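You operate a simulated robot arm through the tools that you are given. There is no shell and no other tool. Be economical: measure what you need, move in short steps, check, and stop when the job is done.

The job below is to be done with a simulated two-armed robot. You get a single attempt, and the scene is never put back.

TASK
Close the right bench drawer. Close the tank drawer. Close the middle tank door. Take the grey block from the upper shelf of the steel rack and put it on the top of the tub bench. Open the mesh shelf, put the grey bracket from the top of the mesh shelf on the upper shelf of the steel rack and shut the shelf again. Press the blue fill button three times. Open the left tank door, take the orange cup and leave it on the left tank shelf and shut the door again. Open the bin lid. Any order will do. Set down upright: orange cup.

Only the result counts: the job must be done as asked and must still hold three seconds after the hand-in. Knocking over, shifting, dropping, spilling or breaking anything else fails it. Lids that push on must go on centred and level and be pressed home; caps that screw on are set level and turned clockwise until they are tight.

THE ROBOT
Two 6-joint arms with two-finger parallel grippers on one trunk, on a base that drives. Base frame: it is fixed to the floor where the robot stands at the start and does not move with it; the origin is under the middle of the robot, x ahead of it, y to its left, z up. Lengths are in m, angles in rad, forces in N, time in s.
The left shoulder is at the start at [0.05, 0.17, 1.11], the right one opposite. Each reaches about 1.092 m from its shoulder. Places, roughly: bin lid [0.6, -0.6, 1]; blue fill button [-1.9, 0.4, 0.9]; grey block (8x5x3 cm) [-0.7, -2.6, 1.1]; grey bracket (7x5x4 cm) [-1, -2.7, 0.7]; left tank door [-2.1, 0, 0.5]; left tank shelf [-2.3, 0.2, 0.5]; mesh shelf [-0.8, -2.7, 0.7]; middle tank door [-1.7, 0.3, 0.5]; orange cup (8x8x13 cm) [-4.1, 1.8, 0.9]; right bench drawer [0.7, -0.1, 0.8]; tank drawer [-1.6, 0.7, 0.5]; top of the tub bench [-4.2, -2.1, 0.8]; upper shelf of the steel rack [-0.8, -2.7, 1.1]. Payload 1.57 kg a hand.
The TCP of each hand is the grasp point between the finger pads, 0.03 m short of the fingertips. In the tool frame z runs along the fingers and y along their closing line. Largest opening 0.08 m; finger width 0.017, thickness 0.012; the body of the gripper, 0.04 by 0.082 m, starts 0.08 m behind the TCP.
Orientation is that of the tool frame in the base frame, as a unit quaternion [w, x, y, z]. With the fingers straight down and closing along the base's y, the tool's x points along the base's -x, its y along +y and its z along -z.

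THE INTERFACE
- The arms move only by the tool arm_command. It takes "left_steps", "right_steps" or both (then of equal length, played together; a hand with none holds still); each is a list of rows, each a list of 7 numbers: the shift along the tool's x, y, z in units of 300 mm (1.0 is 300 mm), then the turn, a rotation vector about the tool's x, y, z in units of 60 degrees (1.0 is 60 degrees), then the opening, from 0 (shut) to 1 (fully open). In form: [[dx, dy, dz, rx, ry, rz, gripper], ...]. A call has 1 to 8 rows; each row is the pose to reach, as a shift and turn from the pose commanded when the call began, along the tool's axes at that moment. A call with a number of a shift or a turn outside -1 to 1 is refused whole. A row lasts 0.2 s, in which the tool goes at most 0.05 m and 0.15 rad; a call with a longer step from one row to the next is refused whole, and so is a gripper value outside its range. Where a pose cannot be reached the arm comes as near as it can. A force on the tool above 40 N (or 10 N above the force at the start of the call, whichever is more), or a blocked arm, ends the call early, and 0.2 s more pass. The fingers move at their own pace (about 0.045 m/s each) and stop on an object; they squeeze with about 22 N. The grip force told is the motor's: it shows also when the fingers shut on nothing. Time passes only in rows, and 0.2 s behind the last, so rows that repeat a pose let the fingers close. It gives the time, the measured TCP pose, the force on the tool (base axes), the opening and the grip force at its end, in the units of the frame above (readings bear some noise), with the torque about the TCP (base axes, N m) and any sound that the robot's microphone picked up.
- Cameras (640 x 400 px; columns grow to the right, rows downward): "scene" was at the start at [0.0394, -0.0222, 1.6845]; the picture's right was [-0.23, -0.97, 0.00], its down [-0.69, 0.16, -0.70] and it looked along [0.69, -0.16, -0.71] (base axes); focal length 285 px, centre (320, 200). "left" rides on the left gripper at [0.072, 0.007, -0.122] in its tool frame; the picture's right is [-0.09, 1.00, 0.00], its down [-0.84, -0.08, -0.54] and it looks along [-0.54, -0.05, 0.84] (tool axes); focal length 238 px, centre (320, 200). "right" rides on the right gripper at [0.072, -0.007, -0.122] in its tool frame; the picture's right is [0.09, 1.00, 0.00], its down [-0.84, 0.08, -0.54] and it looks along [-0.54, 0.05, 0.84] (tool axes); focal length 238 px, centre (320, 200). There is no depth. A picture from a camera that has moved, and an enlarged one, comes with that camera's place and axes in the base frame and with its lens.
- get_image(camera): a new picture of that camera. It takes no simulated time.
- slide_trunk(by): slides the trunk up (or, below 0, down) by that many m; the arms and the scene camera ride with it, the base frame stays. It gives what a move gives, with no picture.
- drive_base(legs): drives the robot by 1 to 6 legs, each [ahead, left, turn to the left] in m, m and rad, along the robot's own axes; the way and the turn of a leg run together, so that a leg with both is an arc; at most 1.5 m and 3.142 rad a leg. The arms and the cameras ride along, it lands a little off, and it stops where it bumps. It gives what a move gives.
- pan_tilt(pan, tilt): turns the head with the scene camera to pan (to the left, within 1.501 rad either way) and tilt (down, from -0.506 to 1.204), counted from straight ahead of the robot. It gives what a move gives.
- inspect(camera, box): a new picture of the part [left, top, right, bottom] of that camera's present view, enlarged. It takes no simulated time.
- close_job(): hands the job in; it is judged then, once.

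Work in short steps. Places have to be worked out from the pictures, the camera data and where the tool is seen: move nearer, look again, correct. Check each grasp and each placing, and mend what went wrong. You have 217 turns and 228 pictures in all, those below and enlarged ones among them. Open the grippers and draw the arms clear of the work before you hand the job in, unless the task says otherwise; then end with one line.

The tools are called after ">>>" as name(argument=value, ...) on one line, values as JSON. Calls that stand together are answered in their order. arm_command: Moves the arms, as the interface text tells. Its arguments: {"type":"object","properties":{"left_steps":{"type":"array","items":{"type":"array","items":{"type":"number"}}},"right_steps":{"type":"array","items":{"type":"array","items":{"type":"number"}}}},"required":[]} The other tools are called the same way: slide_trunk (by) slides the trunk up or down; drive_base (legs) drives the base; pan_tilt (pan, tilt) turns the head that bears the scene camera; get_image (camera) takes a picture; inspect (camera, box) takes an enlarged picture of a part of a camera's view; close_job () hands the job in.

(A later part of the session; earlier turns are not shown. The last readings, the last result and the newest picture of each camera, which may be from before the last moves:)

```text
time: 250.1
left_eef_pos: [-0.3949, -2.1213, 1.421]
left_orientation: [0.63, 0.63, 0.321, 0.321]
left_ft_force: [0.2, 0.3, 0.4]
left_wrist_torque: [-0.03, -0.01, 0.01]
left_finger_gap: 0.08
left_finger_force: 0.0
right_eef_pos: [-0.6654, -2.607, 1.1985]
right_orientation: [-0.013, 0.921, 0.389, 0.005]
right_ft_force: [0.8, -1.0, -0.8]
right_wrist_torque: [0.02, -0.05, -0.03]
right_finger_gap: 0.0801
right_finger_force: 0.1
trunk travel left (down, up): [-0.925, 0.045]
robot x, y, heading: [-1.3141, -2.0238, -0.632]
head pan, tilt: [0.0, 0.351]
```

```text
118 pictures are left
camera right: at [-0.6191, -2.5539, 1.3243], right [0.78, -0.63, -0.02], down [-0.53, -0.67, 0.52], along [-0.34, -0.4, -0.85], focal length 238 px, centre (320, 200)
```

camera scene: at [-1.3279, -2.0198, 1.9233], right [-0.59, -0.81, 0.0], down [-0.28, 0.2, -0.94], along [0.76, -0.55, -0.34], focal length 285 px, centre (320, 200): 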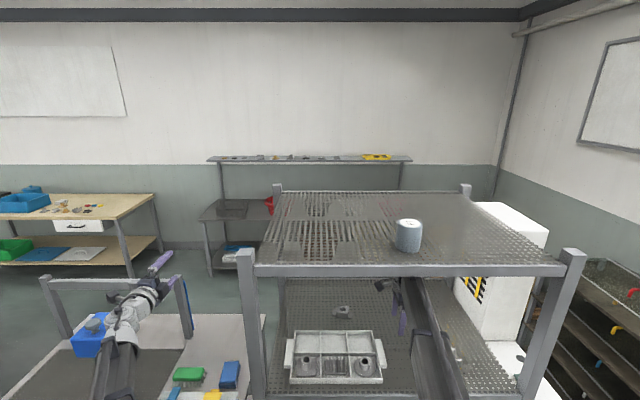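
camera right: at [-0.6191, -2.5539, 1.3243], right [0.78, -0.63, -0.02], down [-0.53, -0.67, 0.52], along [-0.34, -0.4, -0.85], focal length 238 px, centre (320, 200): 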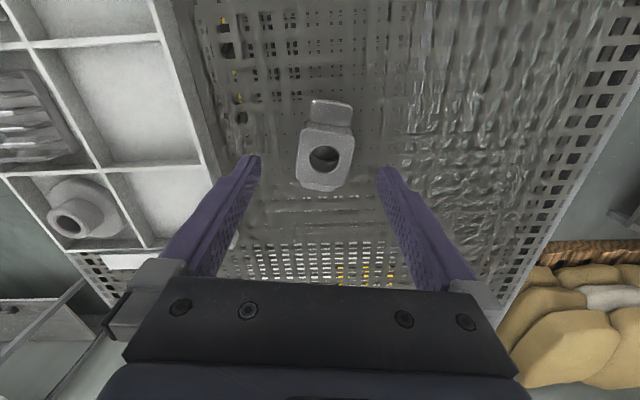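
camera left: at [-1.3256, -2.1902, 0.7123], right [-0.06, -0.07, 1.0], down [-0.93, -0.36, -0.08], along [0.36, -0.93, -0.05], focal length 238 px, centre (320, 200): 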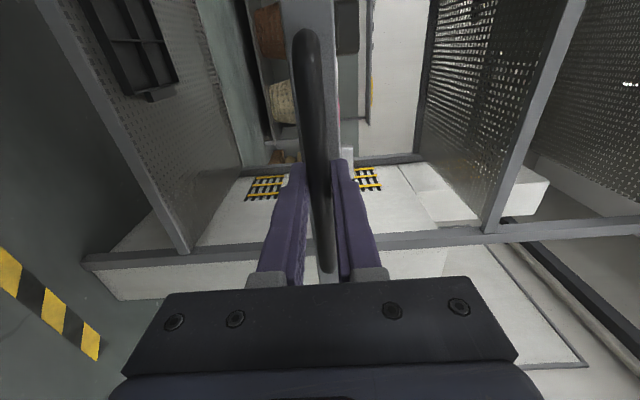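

Well aligned; the rear finger clears the tray edge by ~2.5 cm. I lower 3.3 cm and close.

>>> slide_trunk(by=-0.032)

>>> arm_command(right_steps=[[0, 0.015, 0, 0, 0, 0, 0.8], [0, 0.015, 0, 0, 0, 0, 0.6], [0, 0.015, 0, 0, 0, 0, 0.4], [0, 0.015, 0, 0, 0, 0, 0.3], [0, 0.015, 0, 0, 0, 0, 0.3], [0, 0.015, 0, 0, 0, 0, 0.3]])

>>> get_image(camera="right")

```text
time: 250.8
left_eef_pos: [-0.3952, -2.1211, 1.3881]
left_orientation: [0.63, 0.629, 0.322, 0.322]
left_ft_force: [-0.2, 0.5, -0.6]
left_wrist_torque: [0.01, 0.0, 0.04]
left_finger_gap: 0.0802
left_finger_force: 0.0
right_eef_pos: [-0.6649, -2.6065, 1.1692]
right_orientation: [-0.013, 0.921, 0.389, 0.006]
right_ft_force: [-0.4, -0.3, 0.3]
right_wrist_torque: [0.0, -0.02, 0.0]
right_finger_gap: 0.0796
right_finger_force: 0.1
trunk travel left (down, up): [-0.893, 0.077]
robot x, y, heading: [-1.3171, -2.0254, -0.631]
head pan, tilt: [0.0, 0.351]
```

```text
time: 252.2
left_eef_pos: [-0.395, -2.1214, 1.3901]
left_orientation: [0.63, 0.63, 0.322, 0.321]
left_ft_force: [-0.8, 0.2, -0.4]
left_wrist_torque: [0.0, -0.03, 0.03]
left_finger_gap: 0.0798
left_finger_force: 0.0
right_eef_pos: [-0.6613, -2.6112, 1.1679]
right_orientation: [-0.012, 0.921, 0.388, 0.005]
right_ft_force: [-0.4, -1.9, 4.5]
right_wrist_torque: [-0.1, -0.12, 0.0]
right_finger_gap: 0.0416
right_finger_force: 22.2
trunk travel left (down, up): [-0.893, 0.077]
robot x, y, heading: [-1.3178, -2.0218, -0.628]
head pan, tilt: [0.0, 0.351]
```

```text
117 pictures are left
camera right: at [-0.6163, -2.5571, 1.2926], right [0.78, -0.63, -0.02], down [-0.53, -0.67, 0.52], along [-0.34, -0.4, -0.85], focal length 238 px, centre (320, 200)
```

right: 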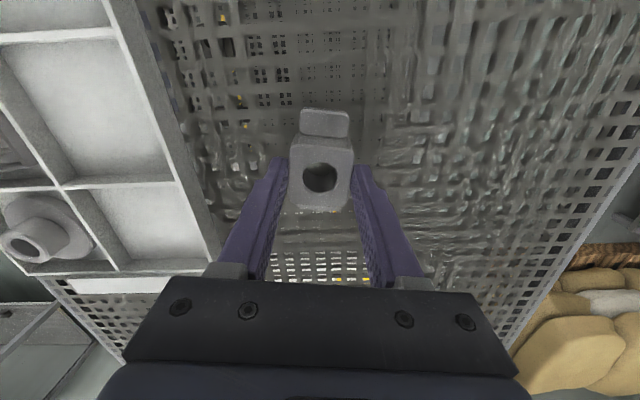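

Block gripped (gap 4.2 cm). I lift, move back right past the tray end and withdraw.

>>> slide_trunk(by=0.045)

>>> arm_command(right_steps=[[-0.12, 0.018, 0, 0, 0, 0, 0.3], [-0.24, 0.036, 0, 0, 0, 0, 0.3], [-0.37, 0.054, 0, 0, 0, 0, 0.3], [-0.49, 0.072, 0, 0, 0, 0, 0.3], [-0.61, 0.09, 0, 0, 0, 0, 0.3]])

>>> get_image(camera="right")

>>> drive_base(legs=[[-0.65, 0, 0]])

>>> get_image(camera="scene")

```text
time: 253.1
left_eef_pos: [-0.395, -2.1215, 1.4327]
left_orientation: [0.629, 0.63, 0.322, 0.322]
left_ft_force: [-0.5, 0.6, 0.6]
left_wrist_torque: [0.01, 0.0, 0.01]
left_finger_gap: 0.0801
left_finger_force: 0.1
right_eef_pos: [-0.6616, -2.6112, 1.2124]
right_orientation: [-0.013, 0.921, 0.389, 0.005]
right_ft_force: [-1.1, 1.2, -1.6]
right_wrist_torque: [0.03, 0.0, -0.02]
right_finger_gap: 0.0417
right_finger_force: 21.8
trunk travel left (down, up): [-0.938, 0.032]
robot x, y, heading: [-1.3154, -2.0246, -0.628]
head pan, tilt: [0.0, 0.351]
```

```text
time: 254.3
left_eef_pos: [-0.3965, -2.122, 1.434]
left_orientation: [0.63, 0.63, 0.322, 0.322]
left_ft_force: [-0.6, -0.5, 0.6]
left_wrist_torque: [-0.01, 0.0, 0.02]
left_finger_gap: 0.0801
left_finger_force: 0.0
right_eef_pos: [-0.7688, -2.7597, 1.2124]
right_orientation: [-0.014, 0.921, 0.389, 0.006]
right_ft_force: [0.0, 0.2, -1.5]
right_wrist_torque: [0.01, 0.02, 0.0]
right_finger_gap: 0.0418
right_finger_force: 21.9
right hand out of reach, approached as far as the arm can: row 4, 5
trunk travel left (down, up): [-0.938, 0.032]
robot x, y, heading: [-1.3141, -2.0234, -0.632]
head pan, tilt: [0.0, 0.351]
```

```text
116 pictures are left
camera right: at [-0.7244, -2.7068, 1.3371], right [0.78, -0.63, -0.02], down [-0.53, -0.67, 0.52], along [-0.34, -0.4, -0.85], focal length 238 px, centre (320, 200)
```

right: 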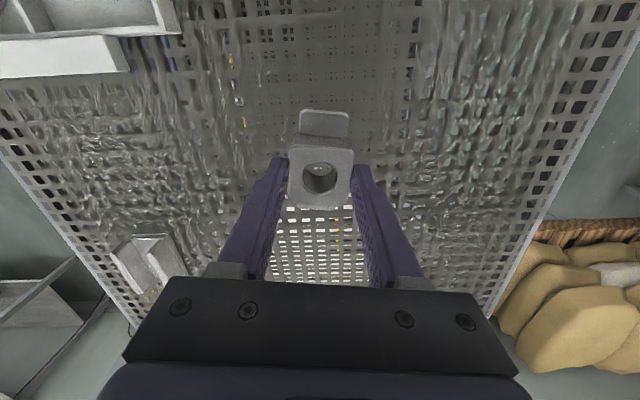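

```text
time: 257.9
left_eef_pos: [-0.919, -1.747, 1.4339]
left_orientation: [0.631, 0.631, 0.319, 0.319]
left_ft_force: [0.3, -0.7, 0.6]
left_wrist_torque: [-0.03, 0.02, -0.01]
left_finger_gap: 0.0798
left_finger_force: 0.1
right_eef_pos: [-1.2976, -2.3802, 1.2139]
right_orientation: [-0.012, 0.923, 0.385, 0.004]
right_ft_force: [0.0, 0.5, -1.3]
right_wrist_torque: [-0.03, 0.0, 0.02]
right_finger_gap: 0.0415
right_finger_force: 21.7
trunk travel left (down, up): [-0.938, 0.032]
robot x, y, heading: [-1.8417, -1.6426, -0.64]
head pan, tilt: [0.0, 0.351]
```

```text
115 pictures are left
camera scene: at [-1.7954, -1.6761, 1.9363], right [-0.6, -0.8, 0.0], down [-0.28, 0.2, -0.94], along [0.75, -0.56, -0.34], focal length 285 px, centre (320, 200)
```

scene: 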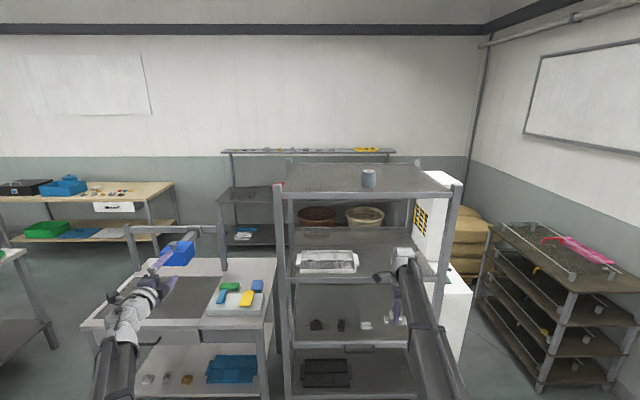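

Block out and clear. I back up, turn right towards the tub bench and look.

>>> drive_base(legs=[[-0.35, 0, 0], [0, 0, -1.545]])

>>> get_image(camera="scene")

>>> get_image(camera="right")

```text
time: 264.1
left_eef_pos: [-2.2362, -2.3495, 1.4335]
left_orientation: [0.67, 0.67, -0.226, -0.226]
left_ft_force: [-0.3, -0.2, 0.5]
left_wrist_torque: [-0.04, -0.05, 0.01]
left_finger_gap: 0.0799
left_finger_force: 0.1
right_eef_pos: [-2.8656, -1.9614, 1.2132]
right_orientation: [-0.006, 0.923, -0.385, 0.013]
right_ft_force: [-0.6, -0.1, -1.5]
right_wrist_torque: [0.04, 0.02, 0.01]
right_finger_gap: 0.0416
right_finger_force: 22.0
trunk travel left (down, up): [-0.938, 0.032]
robot x, y, heading: [-2.1205, -1.4309, -2.223]
head pan, tilt: [0.0, 0.351]
```

```text
114 pictures are left
camera scene: at [-2.1525, -1.4765, 1.9363], right [-0.8, 0.61, 0.0], down [0.21, 0.27, -0.94], along [-0.57, -0.75, -0.34], focal length 285 px, centre (320, 200)
```

scene: 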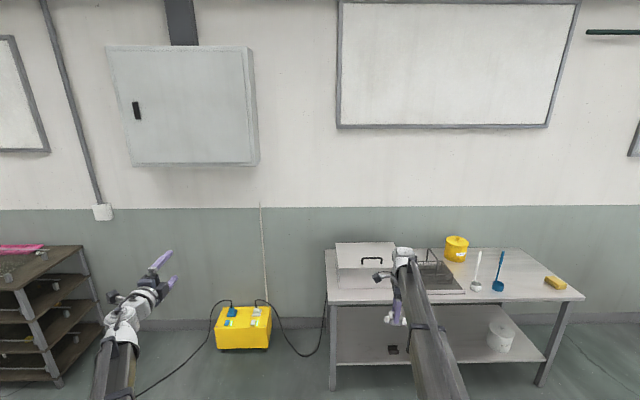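

```text
113 pictures are left
camera right: at [-2.8146, -2.0071, 1.3372], right [-0.64, -0.76, -0.02], down [-0.66, 0.54, 0.52], along [-0.39, 0.35, -0.85], focal length 238 px, centre (320, 200)
```

right: 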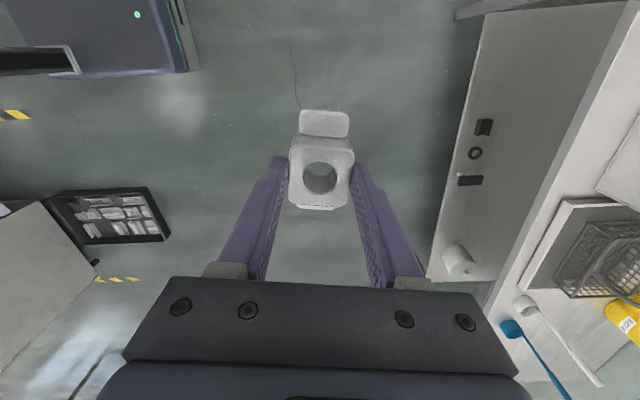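

The tub bench has free space between the blue brush and the yellow sponge, near [-4.14, -1.9]. I drive ahead then sideways right (keeping away from the floor tray) and look again.

>>> drive_base(legs=[[0.4, 0, 0], [0, -1.0, 0]])

>>> get_image(camera="scene")

>>> get_image(camera="right")

```text
time: 271.4
left_eef_pos: [-3.2791, -2.0573, 1.4331]
left_orientation: [0.671, 0.671, -0.223, -0.224]
left_ft_force: [-0.1, -0.6, -0.1]
left_wrist_torque: [0.02, 0.01, 0.01]
left_finger_gap: 0.0799
left_finger_force: 0.1
right_eef_pos: [-3.9093, -1.6727, 1.2129]
right_orientation: [-0.006, 0.923, -0.383, 0.013]
right_ft_force: [-1.0, 0.4, -1.2]
right_wrist_torque: [-0.02, -0.02, -0.03]
right_finger_gap: 0.0418
right_finger_force: 22.1
trunk travel left (down, up): [-0.938, 0.032]
robot x, y, heading: [-3.1654, -1.1361, -2.216]
head pan, tilt: [0.0, 0.351]
```

```text
112 pictures are left
camera scene: at [-3.1991, -1.1839, 1.9363], right [-0.8, 0.6, 0.0], down [0.21, 0.27, -0.94], along [-0.56, -0.75, -0.34], focal length 285 px, centre (320, 200)
```

scene: 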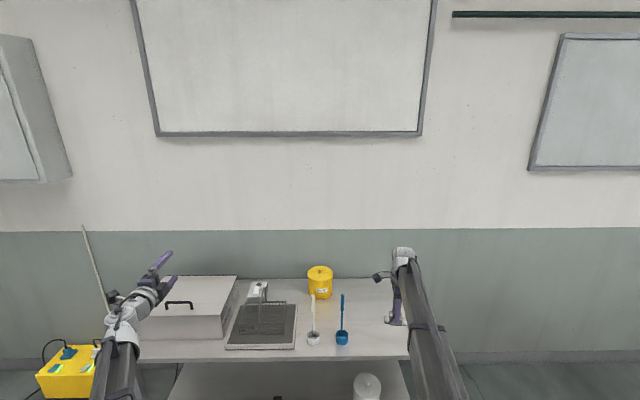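

```text
111 pictures are left
camera right: at [-3.8577, -1.7187, 1.3372], right [-0.64, -0.77, -0.02], down [-0.66, 0.54, 0.52], along [-0.39, 0.35, -0.85], focal length 238 px, centre (320, 200)
```

right: 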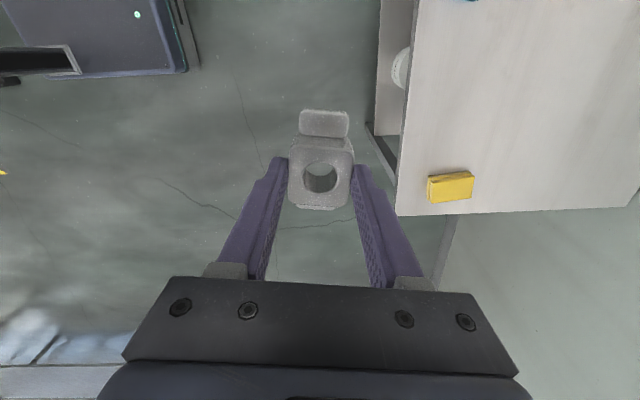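

The table top is at z≈0.81, with an open spot around [-4.13, -1.89]. Before lowering, I fold the left hand up and inward so it won't come near the tub.

>>> arm_command(left_steps=[[-0.11, 0.04, -0.01, -0.125, 0, 0, 1], [-0.22, 0.09, -0.03, -0.25, 0, 0, 1], [-0.34, 0.15, -0.06, -0.375, 0, 0, 1], [-0.45, 0.22, -0.1, -0.5, 0, 0, 1], [-0.56, 0.31, -0.16, -0.625, 0, 0, 1], [-0.67, 0.41, -0.22, -0.75, 0, 0, 1], [-0.79, 0.52, -0.29, -0.875, 0, 0, 1], [-0.9, 0.63, -0.363, -1.0, 0, 0, 1]])

>>> get_image(camera="scene")

```text
refused: row 7 steps farther than a row can; nothing moved
```

```text
110 pictures are left
camera scene: at [-3.1991, -1.1839, 1.9363], right [-0.8, 0.6, 0.0], down [0.21, 0.27, -0.94], along [-0.56, -0.75, -0.34], focal length 285 px, centre (320, 200)
```

scene: 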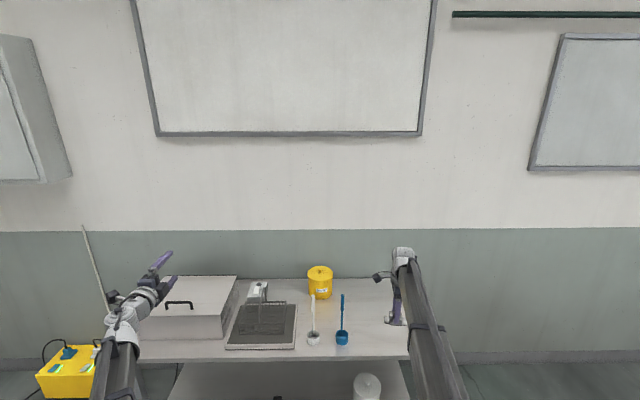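

One row was slightly too long; I resend with even rows.

>>> arm_command(left_steps=[[-0.1, 0.06, -0.03, -0.125, 0, 0, 1], [-0.2, 0.13, -0.07, -0.25, 0, 0, 1], [-0.3, 0.2, -0.11, -0.375, 0, 0, 1], [-0.4, 0.28, -0.15, -0.5, 0, 0, 1], [-0.5, 0.36, -0.2, -0.625, 0, 0, 1], [-0.6, 0.45, -0.25, -0.75, 0, 0, 1], [-0.7, 0.54, -0.31, -0.875, 0, 0, 1], [-0.8, 0.63, -0.363, -1.0, 0, 0, 1]])

>>> get_image(camera="scene")

```text
time: 273.2
left_eef_pos: [-3.4065, -1.8256, 1.6232]
left_orientation: [0.917, 0.245, -0.082, -0.305]
left_ft_force: [-0.1, 0.6, 0.7]
left_wrist_torque: [0.03, 0.03, -0.01]
left_finger_gap: 0.0798
left_finger_force: 0.0
left hand out of reach, approached as far as the arm can: row 1, 2, 3, 4, 5, 6, 7
right_eef_pos: [-3.9097, -1.673, 1.2122]
right_orientation: [-0.006, 0.923, -0.383, 0.013]
right_ft_force: [0.5, -0.9, -1.2]
right_wrist_torque: [0.02, 0.04, 0.01]
right_finger_gap: 0.0418
right_finger_force: 21.7
trunk travel left (down, up): [-0.938, 0.032]
robot x, y, heading: [-3.1718, -1.1357, -2.218]
head pan, tilt: [0.0, 0.351]
```

```text
109 pictures are left
camera scene: at [-3.1993, -1.1838, 1.9363], right [-0.8, 0.6, 0.0], down [0.21, 0.27, -0.94], along [-0.56, -0.75, -0.34], focal length 285 px, centre (320, 200)
```

scene: 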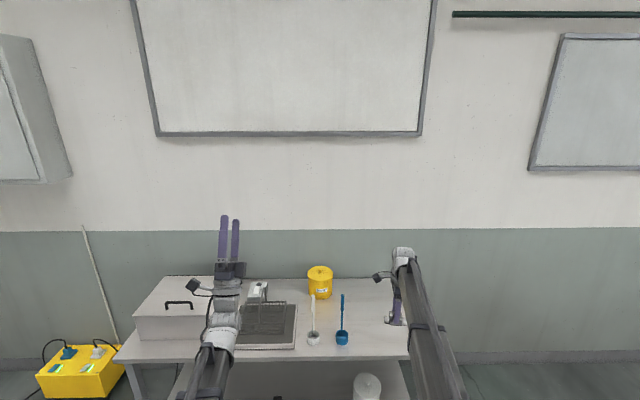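

The left hand is folded up. I drive ahead 0.3 m over the free spot and lower most of the way.

>>> drive_base(legs=[[0.3, -0.046, 0]])

>>> slide_trunk(by=-0.28)

>>> get_image(camera="right")

>>> get_image(camera="scene")

```text
time: 275.3
left_eef_pos: [-3.6293, -2.0427, 1.6233]
left_orientation: [0.916, 0.246, -0.082, -0.306]
left_ft_force: [0.0, -0.3, -0.4]
left_wrist_torque: [0.0, 0.01, 0.02]
left_finger_gap: 0.0797
left_finger_force: 0.2
right_eef_pos: [-4.132, -1.8868, 1.213]
right_orientation: [-0.006, 0.923, -0.384, 0.013]
right_ft_force: [0.2, 0.4, -1.0]
right_wrist_torque: [0.0, 0.0, -0.01]
right_finger_gap: 0.0416
right_finger_force: 22.5
trunk travel left (down, up): [-0.938, 0.032]
robot x, y, heading: [-3.3889, -1.3502, -2.217]
head pan, tilt: [0.0, 0.351]
```

```text
time: 278.1
left_eef_pos: [-3.628, -2.0406, 1.3432]
left_orientation: [0.916, 0.246, -0.081, -0.306]
left_ft_force: [0.0, -0.2, -0.4]
left_wrist_torque: [0.01, 0.01, -0.06]
left_finger_gap: 0.0798
left_finger_force: 0.1
right_eef_pos: [-4.1315, -1.8858, 0.9322]
right_orientation: [-0.005, 0.923, -0.384, 0.013]
right_ft_force: [0.0, 1.4, -1.4]
right_wrist_torque: [0.02, 0.0, -0.05]
right_finger_gap: 0.0417
right_finger_force: 22.0
trunk travel left (down, up): [-0.658, 0.312]
robot x, y, heading: [-3.3871, -1.3525, -2.217]
head pan, tilt: [0.0, 0.351]
```

```text
108 pictures are left
camera right: at [-4.0785, -1.9323, 1.0574], right [-0.64, -0.77, -0.02], down [-0.66, 0.54, 0.52], along [-0.39, 0.35, -0.85], focal length 238 px, centre (320, 200)
```

right: 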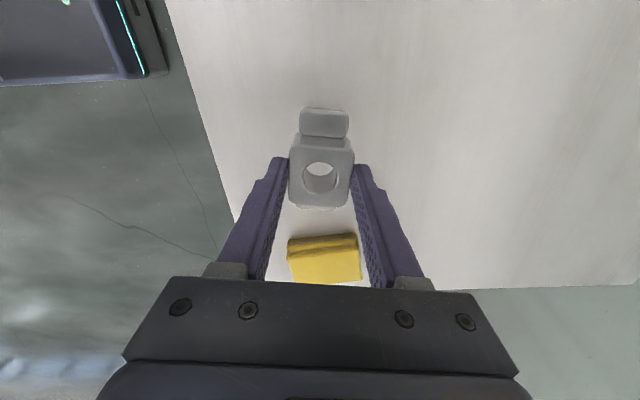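

```text
107 pictures are left
camera scene: at [-3.4185, -1.3991, 1.6564], right [-0.8, 0.6, 0.0], down [0.21, 0.27, -0.94], along [-0.57, -0.75, -0.34], focal length 285 px, centre (320, 200)
```

scene: 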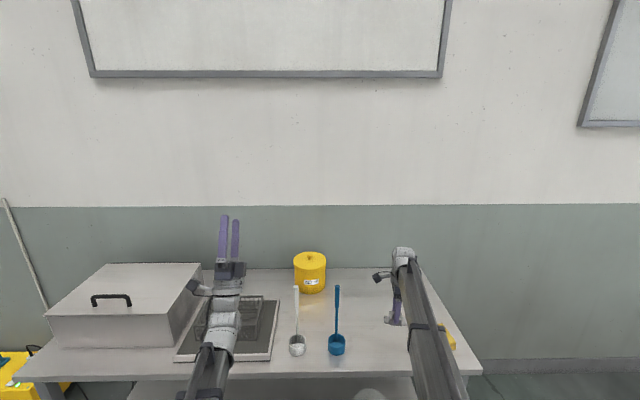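

The spot is clear (sponge 17 cm to the right). I lower until the block touches the table.

>>> slide_trunk(by=-0.065)

>>> slide_trunk(by=-0.01)

>>> slide_trunk(by=-0.008)

```text
time: 279.1
left_eef_pos: [-3.6281, -2.0417, 1.2796]
left_orientation: [0.916, 0.245, -0.081, -0.305]
left_ft_force: [0.4, 0.1, 0.0]
left_wrist_torque: [0.0, -0.01, 0.02]
left_finger_gap: 0.0801
left_finger_force: 0.0
right_eef_pos: [-4.1293, -1.8869, 0.8684]
right_orientation: [-0.005, 0.923, -0.385, 0.012]
right_ft_force: [-0.1, 0.0, -1.4]
right_wrist_torque: [0.03, 0.02, 0.04]
right_finger_gap: 0.0418
right_finger_force: 21.4
trunk travel left (down, up): [-0.593, 0.377]
robot x, y, heading: [-3.3853, -1.3567, -2.222]
head pan, tilt: [0.0, 0.351]
```

```text
time: 279.7
left_eef_pos: [-3.6278, -2.0418, 1.2679]
left_orientation: [0.916, 0.246, -0.082, -0.307]
left_ft_force: [0.5, -0.8, 0.3]
left_wrist_torque: [-0.04, 0.01, 0.0]
left_finger_gap: 0.08
left_finger_force: 0.1
right_eef_pos: [-4.1303, -1.8871, 0.8586]
right_orientation: [-0.005, 0.923, -0.384, 0.013]
right_ft_force: [-0.4, 0.3, -1.4]
right_wrist_torque: [0.0, -0.01, 0.02]
right_finger_gap: 0.0418
right_finger_force: 21.9
trunk travel left (down, up): [-0.583, 0.387]
robot x, y, heading: [-3.3875, -1.3545, -2.22]
head pan, tilt: [0.0, 0.351]
```

```text
time: 280.3
left_eef_pos: [-3.6266, -2.0424, 1.2602]
left_orientation: [0.916, 0.245, -0.082, -0.306]
left_ft_force: [-0.3, -0.6, 0.2]
left_wrist_torque: [-0.01, 0.02, 0.02]
left_finger_gap: 0.0801
left_finger_force: 0.1
right_eef_pos: [-4.131, -1.8859, 0.8501]
right_orientation: [-0.005, 0.923, -0.383, 0.013]
right_ft_force: [0.1, 0.4, -1.5]
right_wrist_torque: [0.01, 0.01, 0.02]
right_finger_gap: 0.0416
right_finger_force: 21.9
trunk travel left (down, up): [-0.575, 0.395]
robot x, y, heading: [-3.383, -1.3502, -2.217]
head pan, tilt: [0.0, 0.351]
```

No contact yet; continue in small steps.

>>> slide_trunk(by=-0.008)

>>> slide_trunk(by=-0.008)

>>> get_image(camera="right")

```text
time: 280.9
left_eef_pos: [-3.6268, -2.0404, 1.2528]
left_orientation: [0.916, 0.246, -0.081, -0.305]
left_ft_force: [-0.7, 0.2, -0.2]
left_wrist_torque: [0.01, 0.01, -0.01]
left_finger_gap: 0.0798
left_finger_force: 0.0
right_eef_pos: [-4.1302, -1.8857, 0.8416]
right_orientation: [-0.005, 0.923, -0.385, 0.013]
right_ft_force: [0.8, 0.5, 7.8]
right_wrist_torque: [-0.09, 0.13, 0.01]
right_finger_gap: 0.0416
right_finger_force: 22.3
trunk travel left (down, up): [-0.567, 0.403]
robot x, y, heading: [-3.3865, -1.3524, -2.219]
head pan, tilt: [0.0, 0.351]
```

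```text
time: 281.4
left_eef_pos: [-3.6263, -2.0421, 1.245]
left_orientation: [0.916, 0.246, -0.081, -0.306]
left_ft_force: [0.1, 0.8, 0.3]
left_wrist_torque: [-0.02, 0.0, -0.02]
left_finger_gap: 0.0801
left_finger_force: 0.1
right_eef_pos: [-4.1294, -1.8858, 0.8352]
right_orientation: [-0.006, 0.923, -0.384, 0.013]
right_ft_force: [0.4, 0.8, 4.2]
right_wrist_torque: [-0.1, 0.02, -0.01]
right_finger_gap: 0.0415
right_finger_force: 22.7
trunk travel left (down, up): [-0.559, 0.411]
robot x, y, heading: [-3.3875, -1.3555, -2.216]
head pan, tilt: [0.0, 0.351]
```

```text
106 pictures are left
camera right: at [-4.0779, -1.9319, 0.9585], right [-0.64, -0.77, -0.02], down [-0.66, 0.54, 0.52], along [-0.39, 0.35, -0.85], focal length 238 px, centre (320, 200)
```

right: 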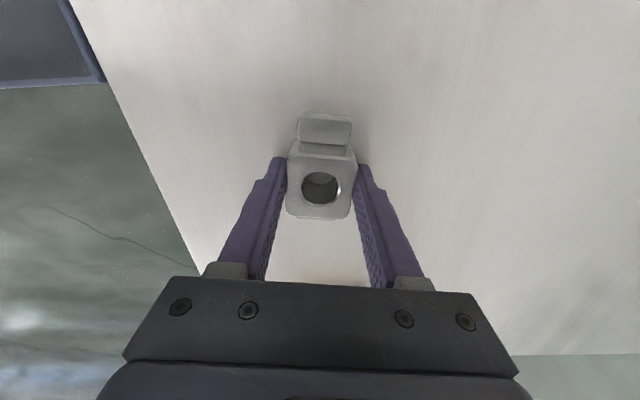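

Block is on the table. I release, raise and verify.

>>> arm_command(right_steps=[[0, 0, 0, 0, 0, 0, 0.7], [0, 0, 0, 0, 0, 0, 0.9], [0, 0, 0, 0, 0, 0, 0.9]])

>>> slide_trunk(by=0.15)

>>> get_image(camera="right")

```text
time: 282.2
left_eef_pos: [-3.6286, -2.0412, 1.2442]
left_orientation: [0.916, 0.245, -0.082, -0.307]
left_ft_force: [0.1, -0.4, 0.2]
left_wrist_torque: [-0.02, 0.02, 0.0]
left_finger_gap: 0.0799
left_finger_force: 0.1
right_eef_pos: [-4.1304, -1.8869, 0.8347]
right_orientation: [-0.005, 0.923, -0.384, 0.012]
right_ft_force: [0.8, -0.1, -0.2]
right_wrist_torque: [-0.03, -0.02, -0.01]
right_finger_gap: 0.072
right_finger_force: 0.0
trunk travel left (down, up): [-0.559, 0.411]
robot x, y, heading: [-3.389, -1.3532, -2.216]
head pan, tilt: [0.0, 0.351]
```

```text
time: 284.0
left_eef_pos: [-3.6285, -2.0423, 1.3947]
left_orientation: [0.916, 0.245, -0.083, -0.307]
left_ft_force: [-0.3, -0.5, 0.2]
left_wrist_torque: [0.01, 0.02, 0.02]
left_finger_gap: 0.0799
left_finger_force: 0.0
right_eef_pos: [-4.1303, -1.8867, 0.9835]
right_orientation: [-0.005, 0.923, -0.384, 0.013]
right_ft_force: [0.1, 0.4, 0.9]
right_wrist_torque: [0.03, 0.01, 0.0]
right_finger_gap: 0.072
right_finger_force: 0.0
trunk travel left (down, up): [-0.709, 0.261]
robot x, y, heading: [-3.3872, -1.3511, -2.216]
head pan, tilt: [0.0, 0.351]
```

```text
105 pictures are left
camera right: at [-4.0785, -1.9323, 1.1082], right [-0.64, -0.77, -0.02], down [-0.66, 0.54, 0.52], along [-0.39, 0.35, -0.85], focal length 238 px, centre (320, 200)
```

right: 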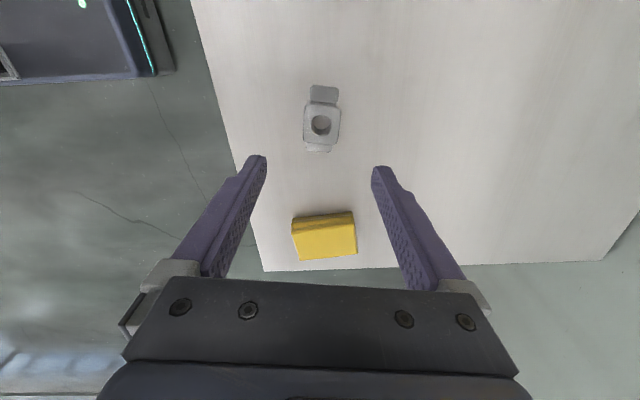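

The block is set on the tub bench. Now the cup: I back off, strafe along the aisle and turn towards the cup table behind the tank.

>>> drive_base(legs=[[-0.5, 0, 0], [0, -1.45, 0], [0, 0, -1.54]])

>>> get_image(camera="scene")

```text
time: 297.4
left_eef_pos: [-4.9118, 0.1445, 1.395]
left_orientation: [-0.435, -0.117, 0.231, 0.862]
left_ft_force: [0.4, 0.1, -0.4]
left_wrist_torque: [0.03, -0.01, 0.02]
left_finger_gap: 0.08
left_finger_force: 0.0
right_eef_pos: [-4.7608, 0.6477, 0.9845]
right_orientation: [-0.005, -0.386, 0.922, -0.013]
right_ft_force: [0.4, 0.3, 0.3]
right_wrist_torque: [0.0, 0.0, -0.01]
right_finger_gap: 0.072
right_finger_force: 0.1
trunk travel left (down, up): [-0.709, 0.261]
robot x, y, heading: [-4.2265, -0.0923, 2.504]
head pan, tilt: [0.0, 0.351]
```

```text
104 pictures are left
camera scene: at [-4.2636, -0.0631, 1.7073], right [0.6, 0.8, 0.0], down [0.28, -0.21, -0.94], along [-0.75, 0.56, -0.34], focal length 285 px, centre (320, 200)
```

scene: 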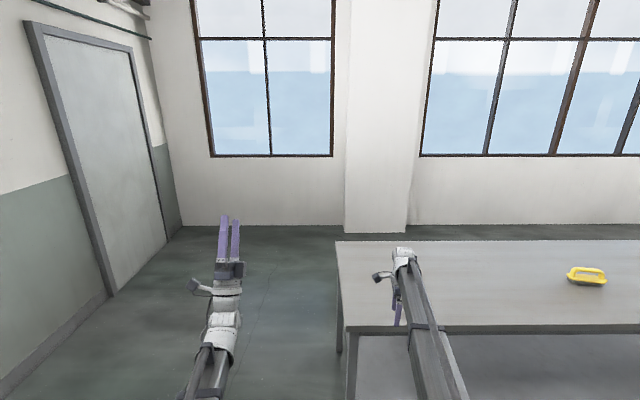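

The cup table is ahead-right. I raise the trunk and strafe right to face the cup.

>>> slide_trunk(by=0.25)

>>> drive_base(legs=[[0, -1.35, 0]])

>>> get_image(camera="scene")

>>> get_image(camera="right")

```text
time: 300.0
left_eef_pos: [-4.9122, 0.1443, 1.6445]
left_orientation: [-0.435, -0.116, 0.231, 0.862]
left_ft_force: [-0.4, 1.0, 0.6]
left_wrist_torque: [0.02, -0.03, -0.02]
left_finger_gap: 0.0803
left_finger_force: 0.1
right_eef_pos: [-4.7616, 0.6478, 1.2337]
right_orientation: [-0.004, -0.385, 0.923, -0.012]
right_ft_force: [0.1, 0.0, -0.2]
right_wrist_torque: [-0.01, -0.01, 0.0]
right_finger_gap: 0.0719
right_finger_force: 0.1
trunk travel left (down, up): [-0.959, 0.011]
robot x, y, heading: [-4.2227, -0.0898, 2.5]
head pan, tilt: [0.0, 0.351]
```

```text
time: 306.8
left_eef_pos: [-4.0974, 1.2363, 1.6446]
left_orientation: [-0.432, -0.116, 0.231, 0.864]
left_ft_force: [0.7, -0.8, 0.6]
left_wrist_torque: [-0.03, -0.01, -0.02]
left_finger_gap: 0.0799
left_finger_force: 0.0
right_eef_pos: [-3.9429, 1.7407, 1.234]
right_orientation: [-0.006, -0.382, 0.924, -0.013]
right_ft_force: [-0.7, 0.2, -0.3]
right_wrist_torque: [0.02, 0.01, -0.01]
right_finger_gap: 0.0722
right_finger_force: 0.1
trunk travel left (down, up): [-0.959, 0.011]
robot x, y, heading: [-3.4048, 1.0, 2.497]
head pan, tilt: [0.0, 0.351]
```

```text
103 pictures are left
camera scene: at [-3.4493, 1.0271, 1.9573], right [0.6, 0.8, 0.0], down [0.27, -0.21, -0.94], along [-0.75, 0.56, -0.34], focal length 285 px, centre (320, 200)
```

scene: 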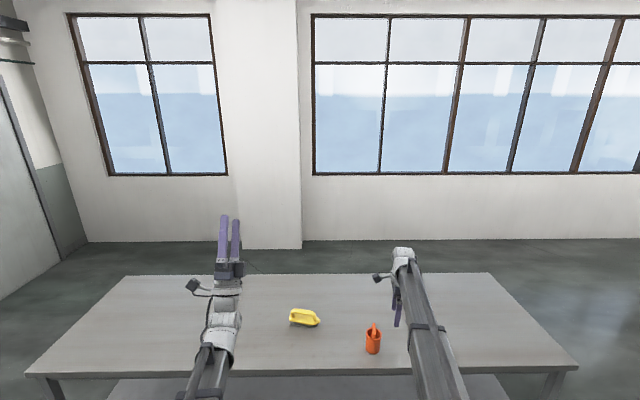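

```text
102 pictures are left
camera right: at [-3.9894, 1.6891, 1.3583], right [-0.77, 0.64, -0.02], down [0.54, 0.66, 0.52], along [0.35, 0.39, -0.85], focal length 238 px, centre (320, 200)
```

right: 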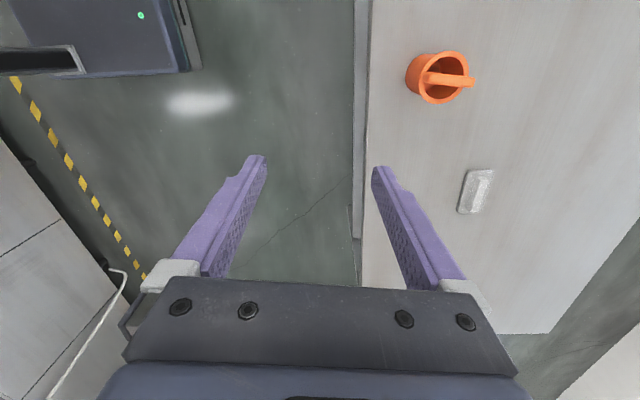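

I zoom in on the cup from both cameras.

>>> inspect(camera="scene", box=[330, 300, 420, 370])

>>> inspect(camera="right", box=[370, 20, 510, 130])

```text
5.71 times, centred on (375, 335) of scene
camera zoom: at [-3.4493, 1.0271, 1.9573], right [0.6, 0.8, 0.0], down [0.27, -0.21, -0.94], along [-0.75, 0.56, -0.34], focal length 1630 px, centre (6, -571)
```

zoom: 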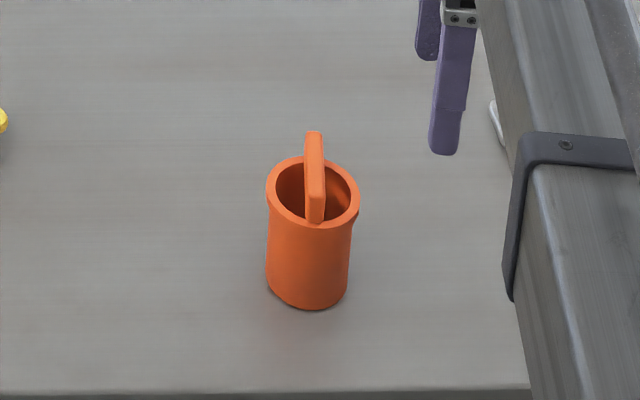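

```text
3.64 times, centred on (440, 75) of right
camera zoom: at [-3.9894, 1.6891, 1.3583], right [-0.77, 0.64, -0.02], down [0.54, 0.66, 0.52], along [0.35, 0.39, -0.85], focal length 867 px, centre (-116, 654)
```

zoom: 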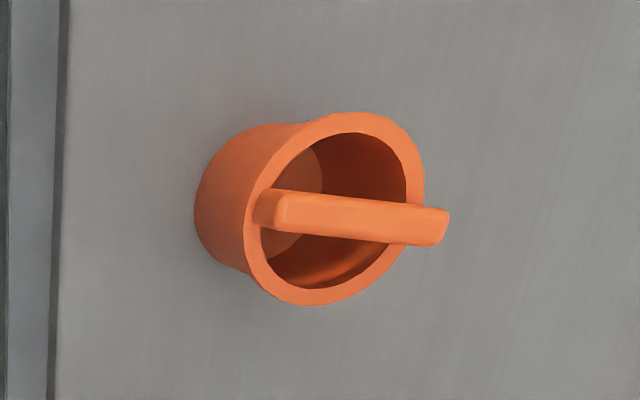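

The cup has a bail-like bar across its top, running fore-aft; its rim is at z≈0.935. I'll grip that bar with the left hand pointing forward, closing sideways. First I retract the right hand and reorient the left.

>>> arm_command(left_steps=[[0, -0.08, -0.045, 0.125, 0, 0, 1], [0, -0.16, -0.09, 0.25, 0, 0, 1], [0, -0.24, -0.136, 0.375, 0, 0, 1], [0, -0.315, -0.18, 0.5, 0, 0, 1], [0, -0.39, -0.227, 0.625, 0, 0, 1], [0, -0.47, -0.272, 0.75, 0, 0, 1], [0, -0.55, -0.318, 0.875, 0, 0, 1], [0, -0.63, -0.363, 1.0, 0, 0, 1]], right_steps=[[0, -0.11, 0, 0, 0, 0, 1], [0, -0.22, 0, 0, 0, 0, 1], [0, -0.33, 0, 0, 0, 0, 1], [0, -0.44, 0, 0, 0, 0, 1], [0, -0.55, 0, 0, 0, 0, 1], [0, -0.66, 0, 0, 0, 0, 1], [0, -0.77, 0, 0, 0, 0, 1], [0, -0.88, 0, 0, 0, 0, 1]])

>>> arm_command(left_steps=[[0, 0, 0, 0, 0, 0.14, 1], [0, 0, 0, 0, 0, 0.28, 1], [0, 0, 0, 0, 0, 0.42, 1], [0, 0, 0, 0, 0, 0.56, 1], [0, 0, 0, 0, 0, 0.7, 1], [0, 0, 0, 0, 0, 0.84, 1], [0, 0, 0, 0, 0, 0.98, 1]])

>>> arm_command(left_steps=[[0, 0, 0, 0, 0, 0.14, 1], [0, 0, 0, 0, 0, 0.28, 1], [0, 0, 0, 0, 0, 0.42, 1], [0, 0, 0, 0, 0, 0.52, 1], [0, 0, 0, 0, 0, 0.52, 1]])

>>> get_image(camera="scene")

```text
time: 308.6
left_eef_pos: [-4.1826, 1.3019, 1.4586]
left_orientation: [-0.318, -0.315, 0.626, 0.638]
left_ft_force: [-0.4, -0.6, 0.3]
left_wrist_torque: [0.0, 0.0, -0.02]
left_finger_gap: 0.0801
left_finger_force: 0.1
left hand out of reach, approached as far as the arm can: row 1, 2, 3, 4, 5, 6, 7, 8
right_eef_pos: [-3.7546, 1.5561, 1.2354]
right_orientation: [-0.006, -0.382, 0.924, -0.013]
right_ft_force: [0.3, 1.2, 0.1]
right_wrist_torque: [-0.01, -0.03, -0.02]
right_finger_gap: 0.08
right_finger_force: 0.1
right hand out of reach, approached as far as the arm can: row 6, 7, 8
trunk travel left (down, up): [-0.959, 0.011]
robot x, y, heading: [-3.4101, 1.0002, 2.501]
head pan, tilt: [0.0, 0.351]
```

```text
time: 310.2
left_eef_pos: [-4.1839, 1.302, 1.4553]
left_orientation: [-0.588, 0.035, 0.705, 0.395]
left_ft_force: [-0.4, -0.9, 0.2]
left_wrist_torque: [-0.01, -0.02, 0.02]
left_finger_gap: 0.0801
left_finger_force: 0.0
left hand out of reach, approached as far as the arm can: row 1, 2, 3, 4, 5, 6, 7
right_eef_pos: [-3.7563, 1.5554, 1.2349]
right_orientation: [-0.005, -0.383, 0.924, -0.012]
right_ft_force: [0.5, 0.4, -0.2]
right_wrist_torque: [-0.01, -0.01, 0.0]
right_finger_gap: 0.0799
right_finger_force: 0.0
trunk travel left (down, up): [-0.959, 0.011]
robot x, y, heading: [-3.404, 1.0, 2.495]
head pan, tilt: [0.0, 0.351]
```

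```text
time: 311.4
left_eef_pos: [-4.1822, 1.3013, 1.4537]
left_orientation: [0.672, -0.223, -0.67, -0.223]
left_ft_force: [0.9, -0.2, 0.3]
left_wrist_torque: [0.06, -0.03, 0.01]
left_finger_gap: 0.0802
left_finger_force: 0.1
right_eef_pos: [-3.7562, 1.5564, 1.2349]
right_orientation: [-0.005, -0.383, 0.924, -0.013]
right_ft_force: [0.4, -0.1, 0.4]
right_wrist_torque: [0.0, 0.0, -0.02]
right_finger_gap: 0.0801
right_finger_force: 0.1
trunk travel left (down, up): [-0.959, 0.011]
robot x, y, heading: [-3.4089, 0.9977, 2.502]
head pan, tilt: [0.0, 0.351]
```

```text
99 pictures are left
camera scene: at [-3.4495, 1.0267, 1.9573], right [0.6, 0.8, 0.0], down [0.27, -0.21, -0.94], along [-0.75, 0.56, -0.34], focal length 285 px, centre (320, 200)
```

scene: 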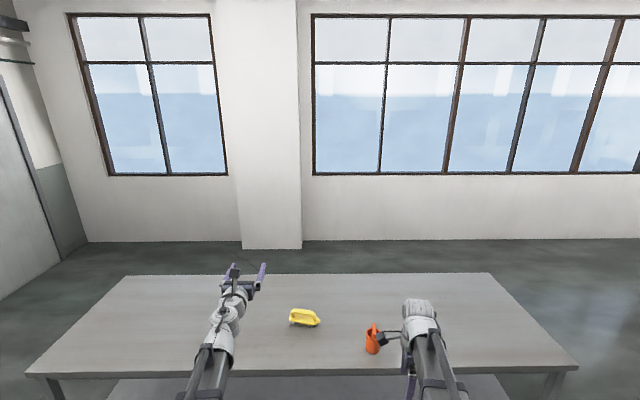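

The left hand now points forward with sideways closing. I strafe right so it faces the cup and lower the trunk to just above cup height.

>>> drive_base(legs=[[0, -0.457, 0]])

>>> slide_trunk(by=-0.4)

>>> slide_trunk(by=-0.04)

>>> get_image(camera="left")

>>> get_image(camera="scene")

```text
time: 314.2
left_eef_pos: [-3.9103, 1.6652, 1.4553]
left_orientation: [0.672, -0.222, -0.671, -0.222]
left_ft_force: [-0.1, 0.7, 0.0]
left_wrist_torque: [0.02, 0.02, 0.02]
left_finger_gap: 0.0799
left_finger_force: 0.0
right_eef_pos: [-3.4858, 1.9217, 1.2333]
right_orientation: [-0.006, -0.386, 0.922, -0.013]
right_ft_force: [0.6, -0.3, 0.2]
right_wrist_torque: [0.0, 0.03, 0.02]
right_finger_gap: 0.08
right_finger_force: 0.0
trunk travel left (down, up): [-0.959, 0.011]
robot x, y, heading: [-3.1331, 1.3675, 2.504]
head pan, tilt: [0.0, 0.351]
```

```text
time: 318.0
left_eef_pos: [-3.9107, 1.6639, 1.0556]
left_orientation: [0.672, -0.221, -0.671, -0.221]
left_ft_force: [-0.1, 0.4, -0.6]
left_wrist_torque: [0.03, -0.05, 0.0]
left_finger_gap: 0.0799
left_finger_force: 0.0
right_eef_pos: [-3.4865, 1.9225, 0.8341]
right_orientation: [-0.005, -0.385, 0.923, -0.013]
right_ft_force: [-0.1, 0.0, 0.6]
right_wrist_torque: [0.01, 0.02, 0.0]
right_finger_gap: 0.0798
right_finger_force: 0.1
trunk travel left (down, up): [-0.559, 0.411]
robot x, y, heading: [-3.1312, 1.3658, 2.499]
head pan, tilt: [0.0, 0.351]
```

```text
time: 318.8
left_eef_pos: [-3.9097, 1.6636, 1.0139]
left_orientation: [0.673, -0.22, -0.671, -0.221]
left_ft_force: [0.2, -0.3, -0.6]
left_wrist_torque: [0.0, -0.01, 0.02]
left_finger_gap: 0.0797
left_finger_force: 0.0
right_eef_pos: [-3.4865, 1.9209, 0.7936]
right_orientation: [-0.005, -0.385, 0.923, -0.013]
right_ft_force: [-0.7, -0.1, 1.1]
right_wrist_torque: [0.01, -0.02, 0.0]
right_finger_gap: 0.0802
right_finger_force: 0.0
trunk travel left (down, up): [-0.519, 0.451]
robot x, y, heading: [-3.134, 1.3657, 2.502]
head pan, tilt: [0.0, 0.351]
```

```text
98 pictures are left
camera left: at [-3.8087, 1.5978, 1.0861], right [0.59, 0.8, -0.09], down [0.39, -0.38, -0.84], along [-0.71, 0.46, -0.54], focal length 238 px, centre (320, 200)
```

left: 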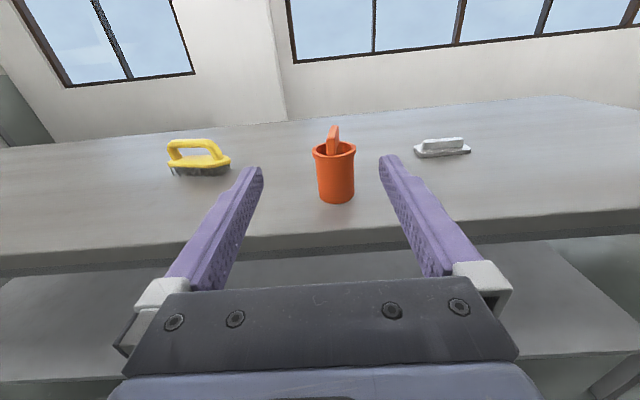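

```text
97 pictures are left
camera scene: at [-3.1752, 1.394, 1.5173], right [0.6, 0.8, 0.0], down [0.28, -0.2, -0.94], along [-0.75, 0.56, -0.34], focal length 285 px, centre (320, 200)
```

scene: 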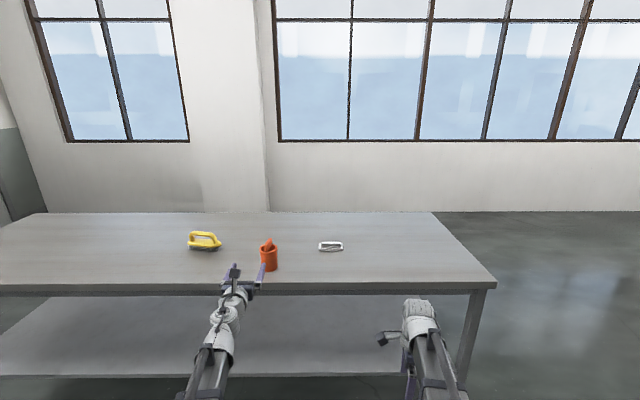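

>>> inspect(camera="left", box=[290, 110, 380, 215])

```text
3.81 times, centred on (335, 162) of left
camera zoom: at [-3.8087, 1.5978, 1.0861], right [0.59, 0.8, -0.09], down [0.39, -0.38, -0.84], along [-0.71, 0.46, -0.54], focal length 908 px, centre (263, 343)
```

zoom: 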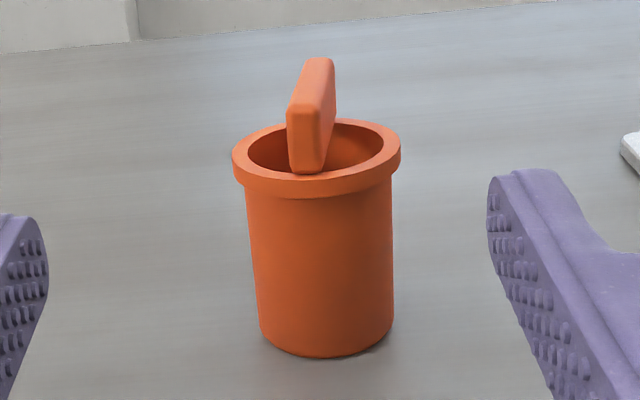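

The handle is a flat upright plate (z 0.935–0.97) turned ~8° to the right. I lower to z≈0.953, yaw 8° and approach partway.

>>> slide_trunk(by=-0.06)

>>> arm_command(left_steps=[[0, 0.02, 0.13, -0.06, 0, 0, 1], [0, 0.05, 0.27, -0.13, 0, 0, 1], [0, 0.05, 0.4, -0.13, 0, 0, 1]])

>>> get_image(camera="left")

```text
time: 319.8
left_eef_pos: [-3.9097, 1.6643, 0.9544]
left_orientation: [0.672, -0.22, -0.671, -0.221]
left_ft_force: [-0.6, 0.7, 0.1]
left_wrist_torque: [-0.01, 0.03, 0.01]
left_finger_gap: 0.0799
left_finger_force: 0.1
right_eef_pos: [-3.4865, 1.9218, 0.7344]
right_orientation: [-0.004, -0.385, 0.923, -0.013]
right_ft_force: [0.2, 0.2, -0.2]
right_wrist_torque: [0.02, -0.02, 0.05]
right_finger_gap: 0.08
right_finger_force: 0.1
trunk travel left (down, up): [-0.459, 0.511]
robot x, y, heading: [-3.1322, 1.3688, 2.503]
head pan, tilt: [0.0, 0.351]
```

```text
time: 320.6
left_eef_pos: [-3.9996, 1.7484, 0.9542]
left_orientation: [-0.655, 0.266, 0.655, 0.266]
left_ft_force: [0.2, -0.6, -0.7]
left_wrist_torque: [0.05, 0.02, -0.01]
left_finger_gap: 0.0799
left_finger_force: 0.0
right_eef_pos: [-3.4866, 1.9209, 0.7343]
right_orientation: [-0.005, -0.386, 0.922, -0.012]
right_ft_force: [-0.7, -0.6, -0.2]
right_wrist_torque: [-0.01, -0.03, 0.03]
right_finger_gap: 0.08
right_finger_force: 0.1
trunk travel left (down, up): [-0.459, 0.511]
robot x, y, heading: [-3.1297, 1.3664, 2.505]
head pan, tilt: [0.0, 0.351]
```

```text
95 pictures are left
camera left: at [-3.9087, 1.6681, 1.0258], right [0.69, 0.71, -0.09], down [0.33, -0.43, -0.84], along [-0.64, 0.55, -0.54], focal length 238 px, centre (320, 200)
```

left: 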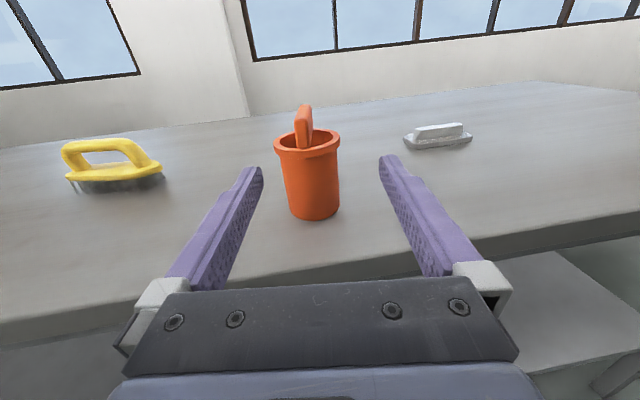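

The cup is 15 cm ahead and 1.7 cm left along the new axis. I correct and advance so the pads flank the plate.

>>> arm_command(left_steps=[[0, -0.057, 0.05, 0, 0, 0, 1], [0, -0.057, 0.18, 0, 0, 0, 1], [0, -0.057, 0.31, 0, 0, 0, 1], [0, -0.057, 0.44, 0, 0, 0, 1]])

>>> get_image(camera="left")

```text
time: 321.6
left_eef_pos: [-4.1067, 1.828, 0.9549]
left_orientation: [0.656, -0.266, -0.654, -0.267]
left_ft_force: [-0.4, -0.4, -0.4]
left_wrist_torque: [0.01, -0.01, 0.0]
left_finger_gap: 0.0804
left_finger_force: 0.1
right_eef_pos: [-3.4865, 1.9214, 0.7333]
right_orientation: [-0.005, -0.384, 0.923, -0.012]
right_ft_force: [0.7, 0.5, 0.6]
right_wrist_torque: [-0.03, 0.0, -0.02]
right_finger_gap: 0.0799
right_finger_force: 0.0
trunk travel left (down, up): [-0.459, 0.511]
robot x, y, heading: [-3.1311, 1.3674, 2.5]
head pan, tilt: [0.0, 0.351]
```

```text
94 pictures are left
camera left: at [-4.0142, 1.7481, 1.026], right [0.69, 0.71, -0.09], down [0.33, -0.43, -0.84], along [-0.64, 0.55, -0.54], focal length 238 px, centre (320, 200)
```

left: 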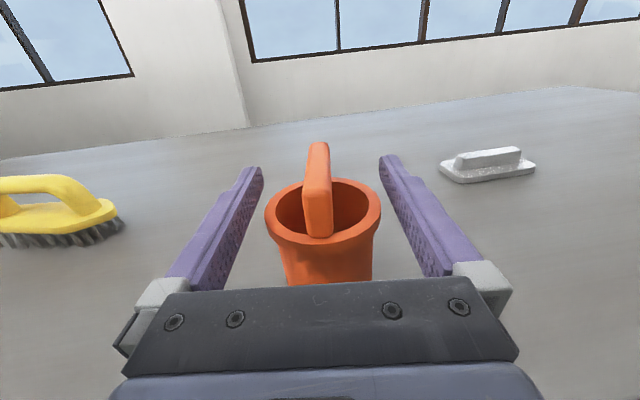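

The plate is centred and parallel. I close on it.

>>> arm_command(left_steps=[[0, 0, 0, 0, 0, 0, 0.6], [0, 0, 0, 0, 0, 0, 0.4], [0, 0, 0, 0, 0, 0, 0.2], [0, 0, 0, 0, 0, 0, 0], [0, 0, 0, 0, 0, 0, 0], [0, 0, 0, 0, 0, 0, 0]])

>>> get_image(camera="left")

```text
time: 323.0
left_eef_pos: [-4.1044, 1.827, 0.9549]
left_orientation: [0.656, -0.266, -0.654, -0.267]
left_ft_force: [-0.2, -0.3, 0.3]
left_wrist_torque: [-0.05, -0.08, 0.01]
left_finger_gap: 0.0135
left_finger_force: 21.9
right_eef_pos: [-3.4854, 1.9213, 0.7345]
right_orientation: [-0.005, -0.385, 0.923, -0.012]
right_ft_force: [-0.1, 0.0, 0.0]
right_wrist_torque: [0.0, -0.02, -0.02]
right_finger_gap: 0.0799
right_finger_force: 0.0
trunk travel left (down, up): [-0.459, 0.511]
robot x, y, heading: [-3.1333, 1.3685, 2.498]
head pan, tilt: [0.0, 0.351]
```

```text
93 pictures are left
camera left: at [-4.0136, 1.7476, 1.0261], right [0.69, 0.71, -0.09], down [0.33, -0.43, -0.84], along [-0.64, 0.55, -0.54], focal length 238 px, centre (320, 200)
```

left: 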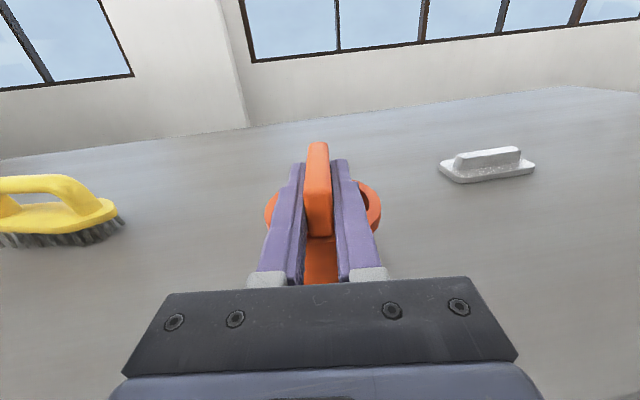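

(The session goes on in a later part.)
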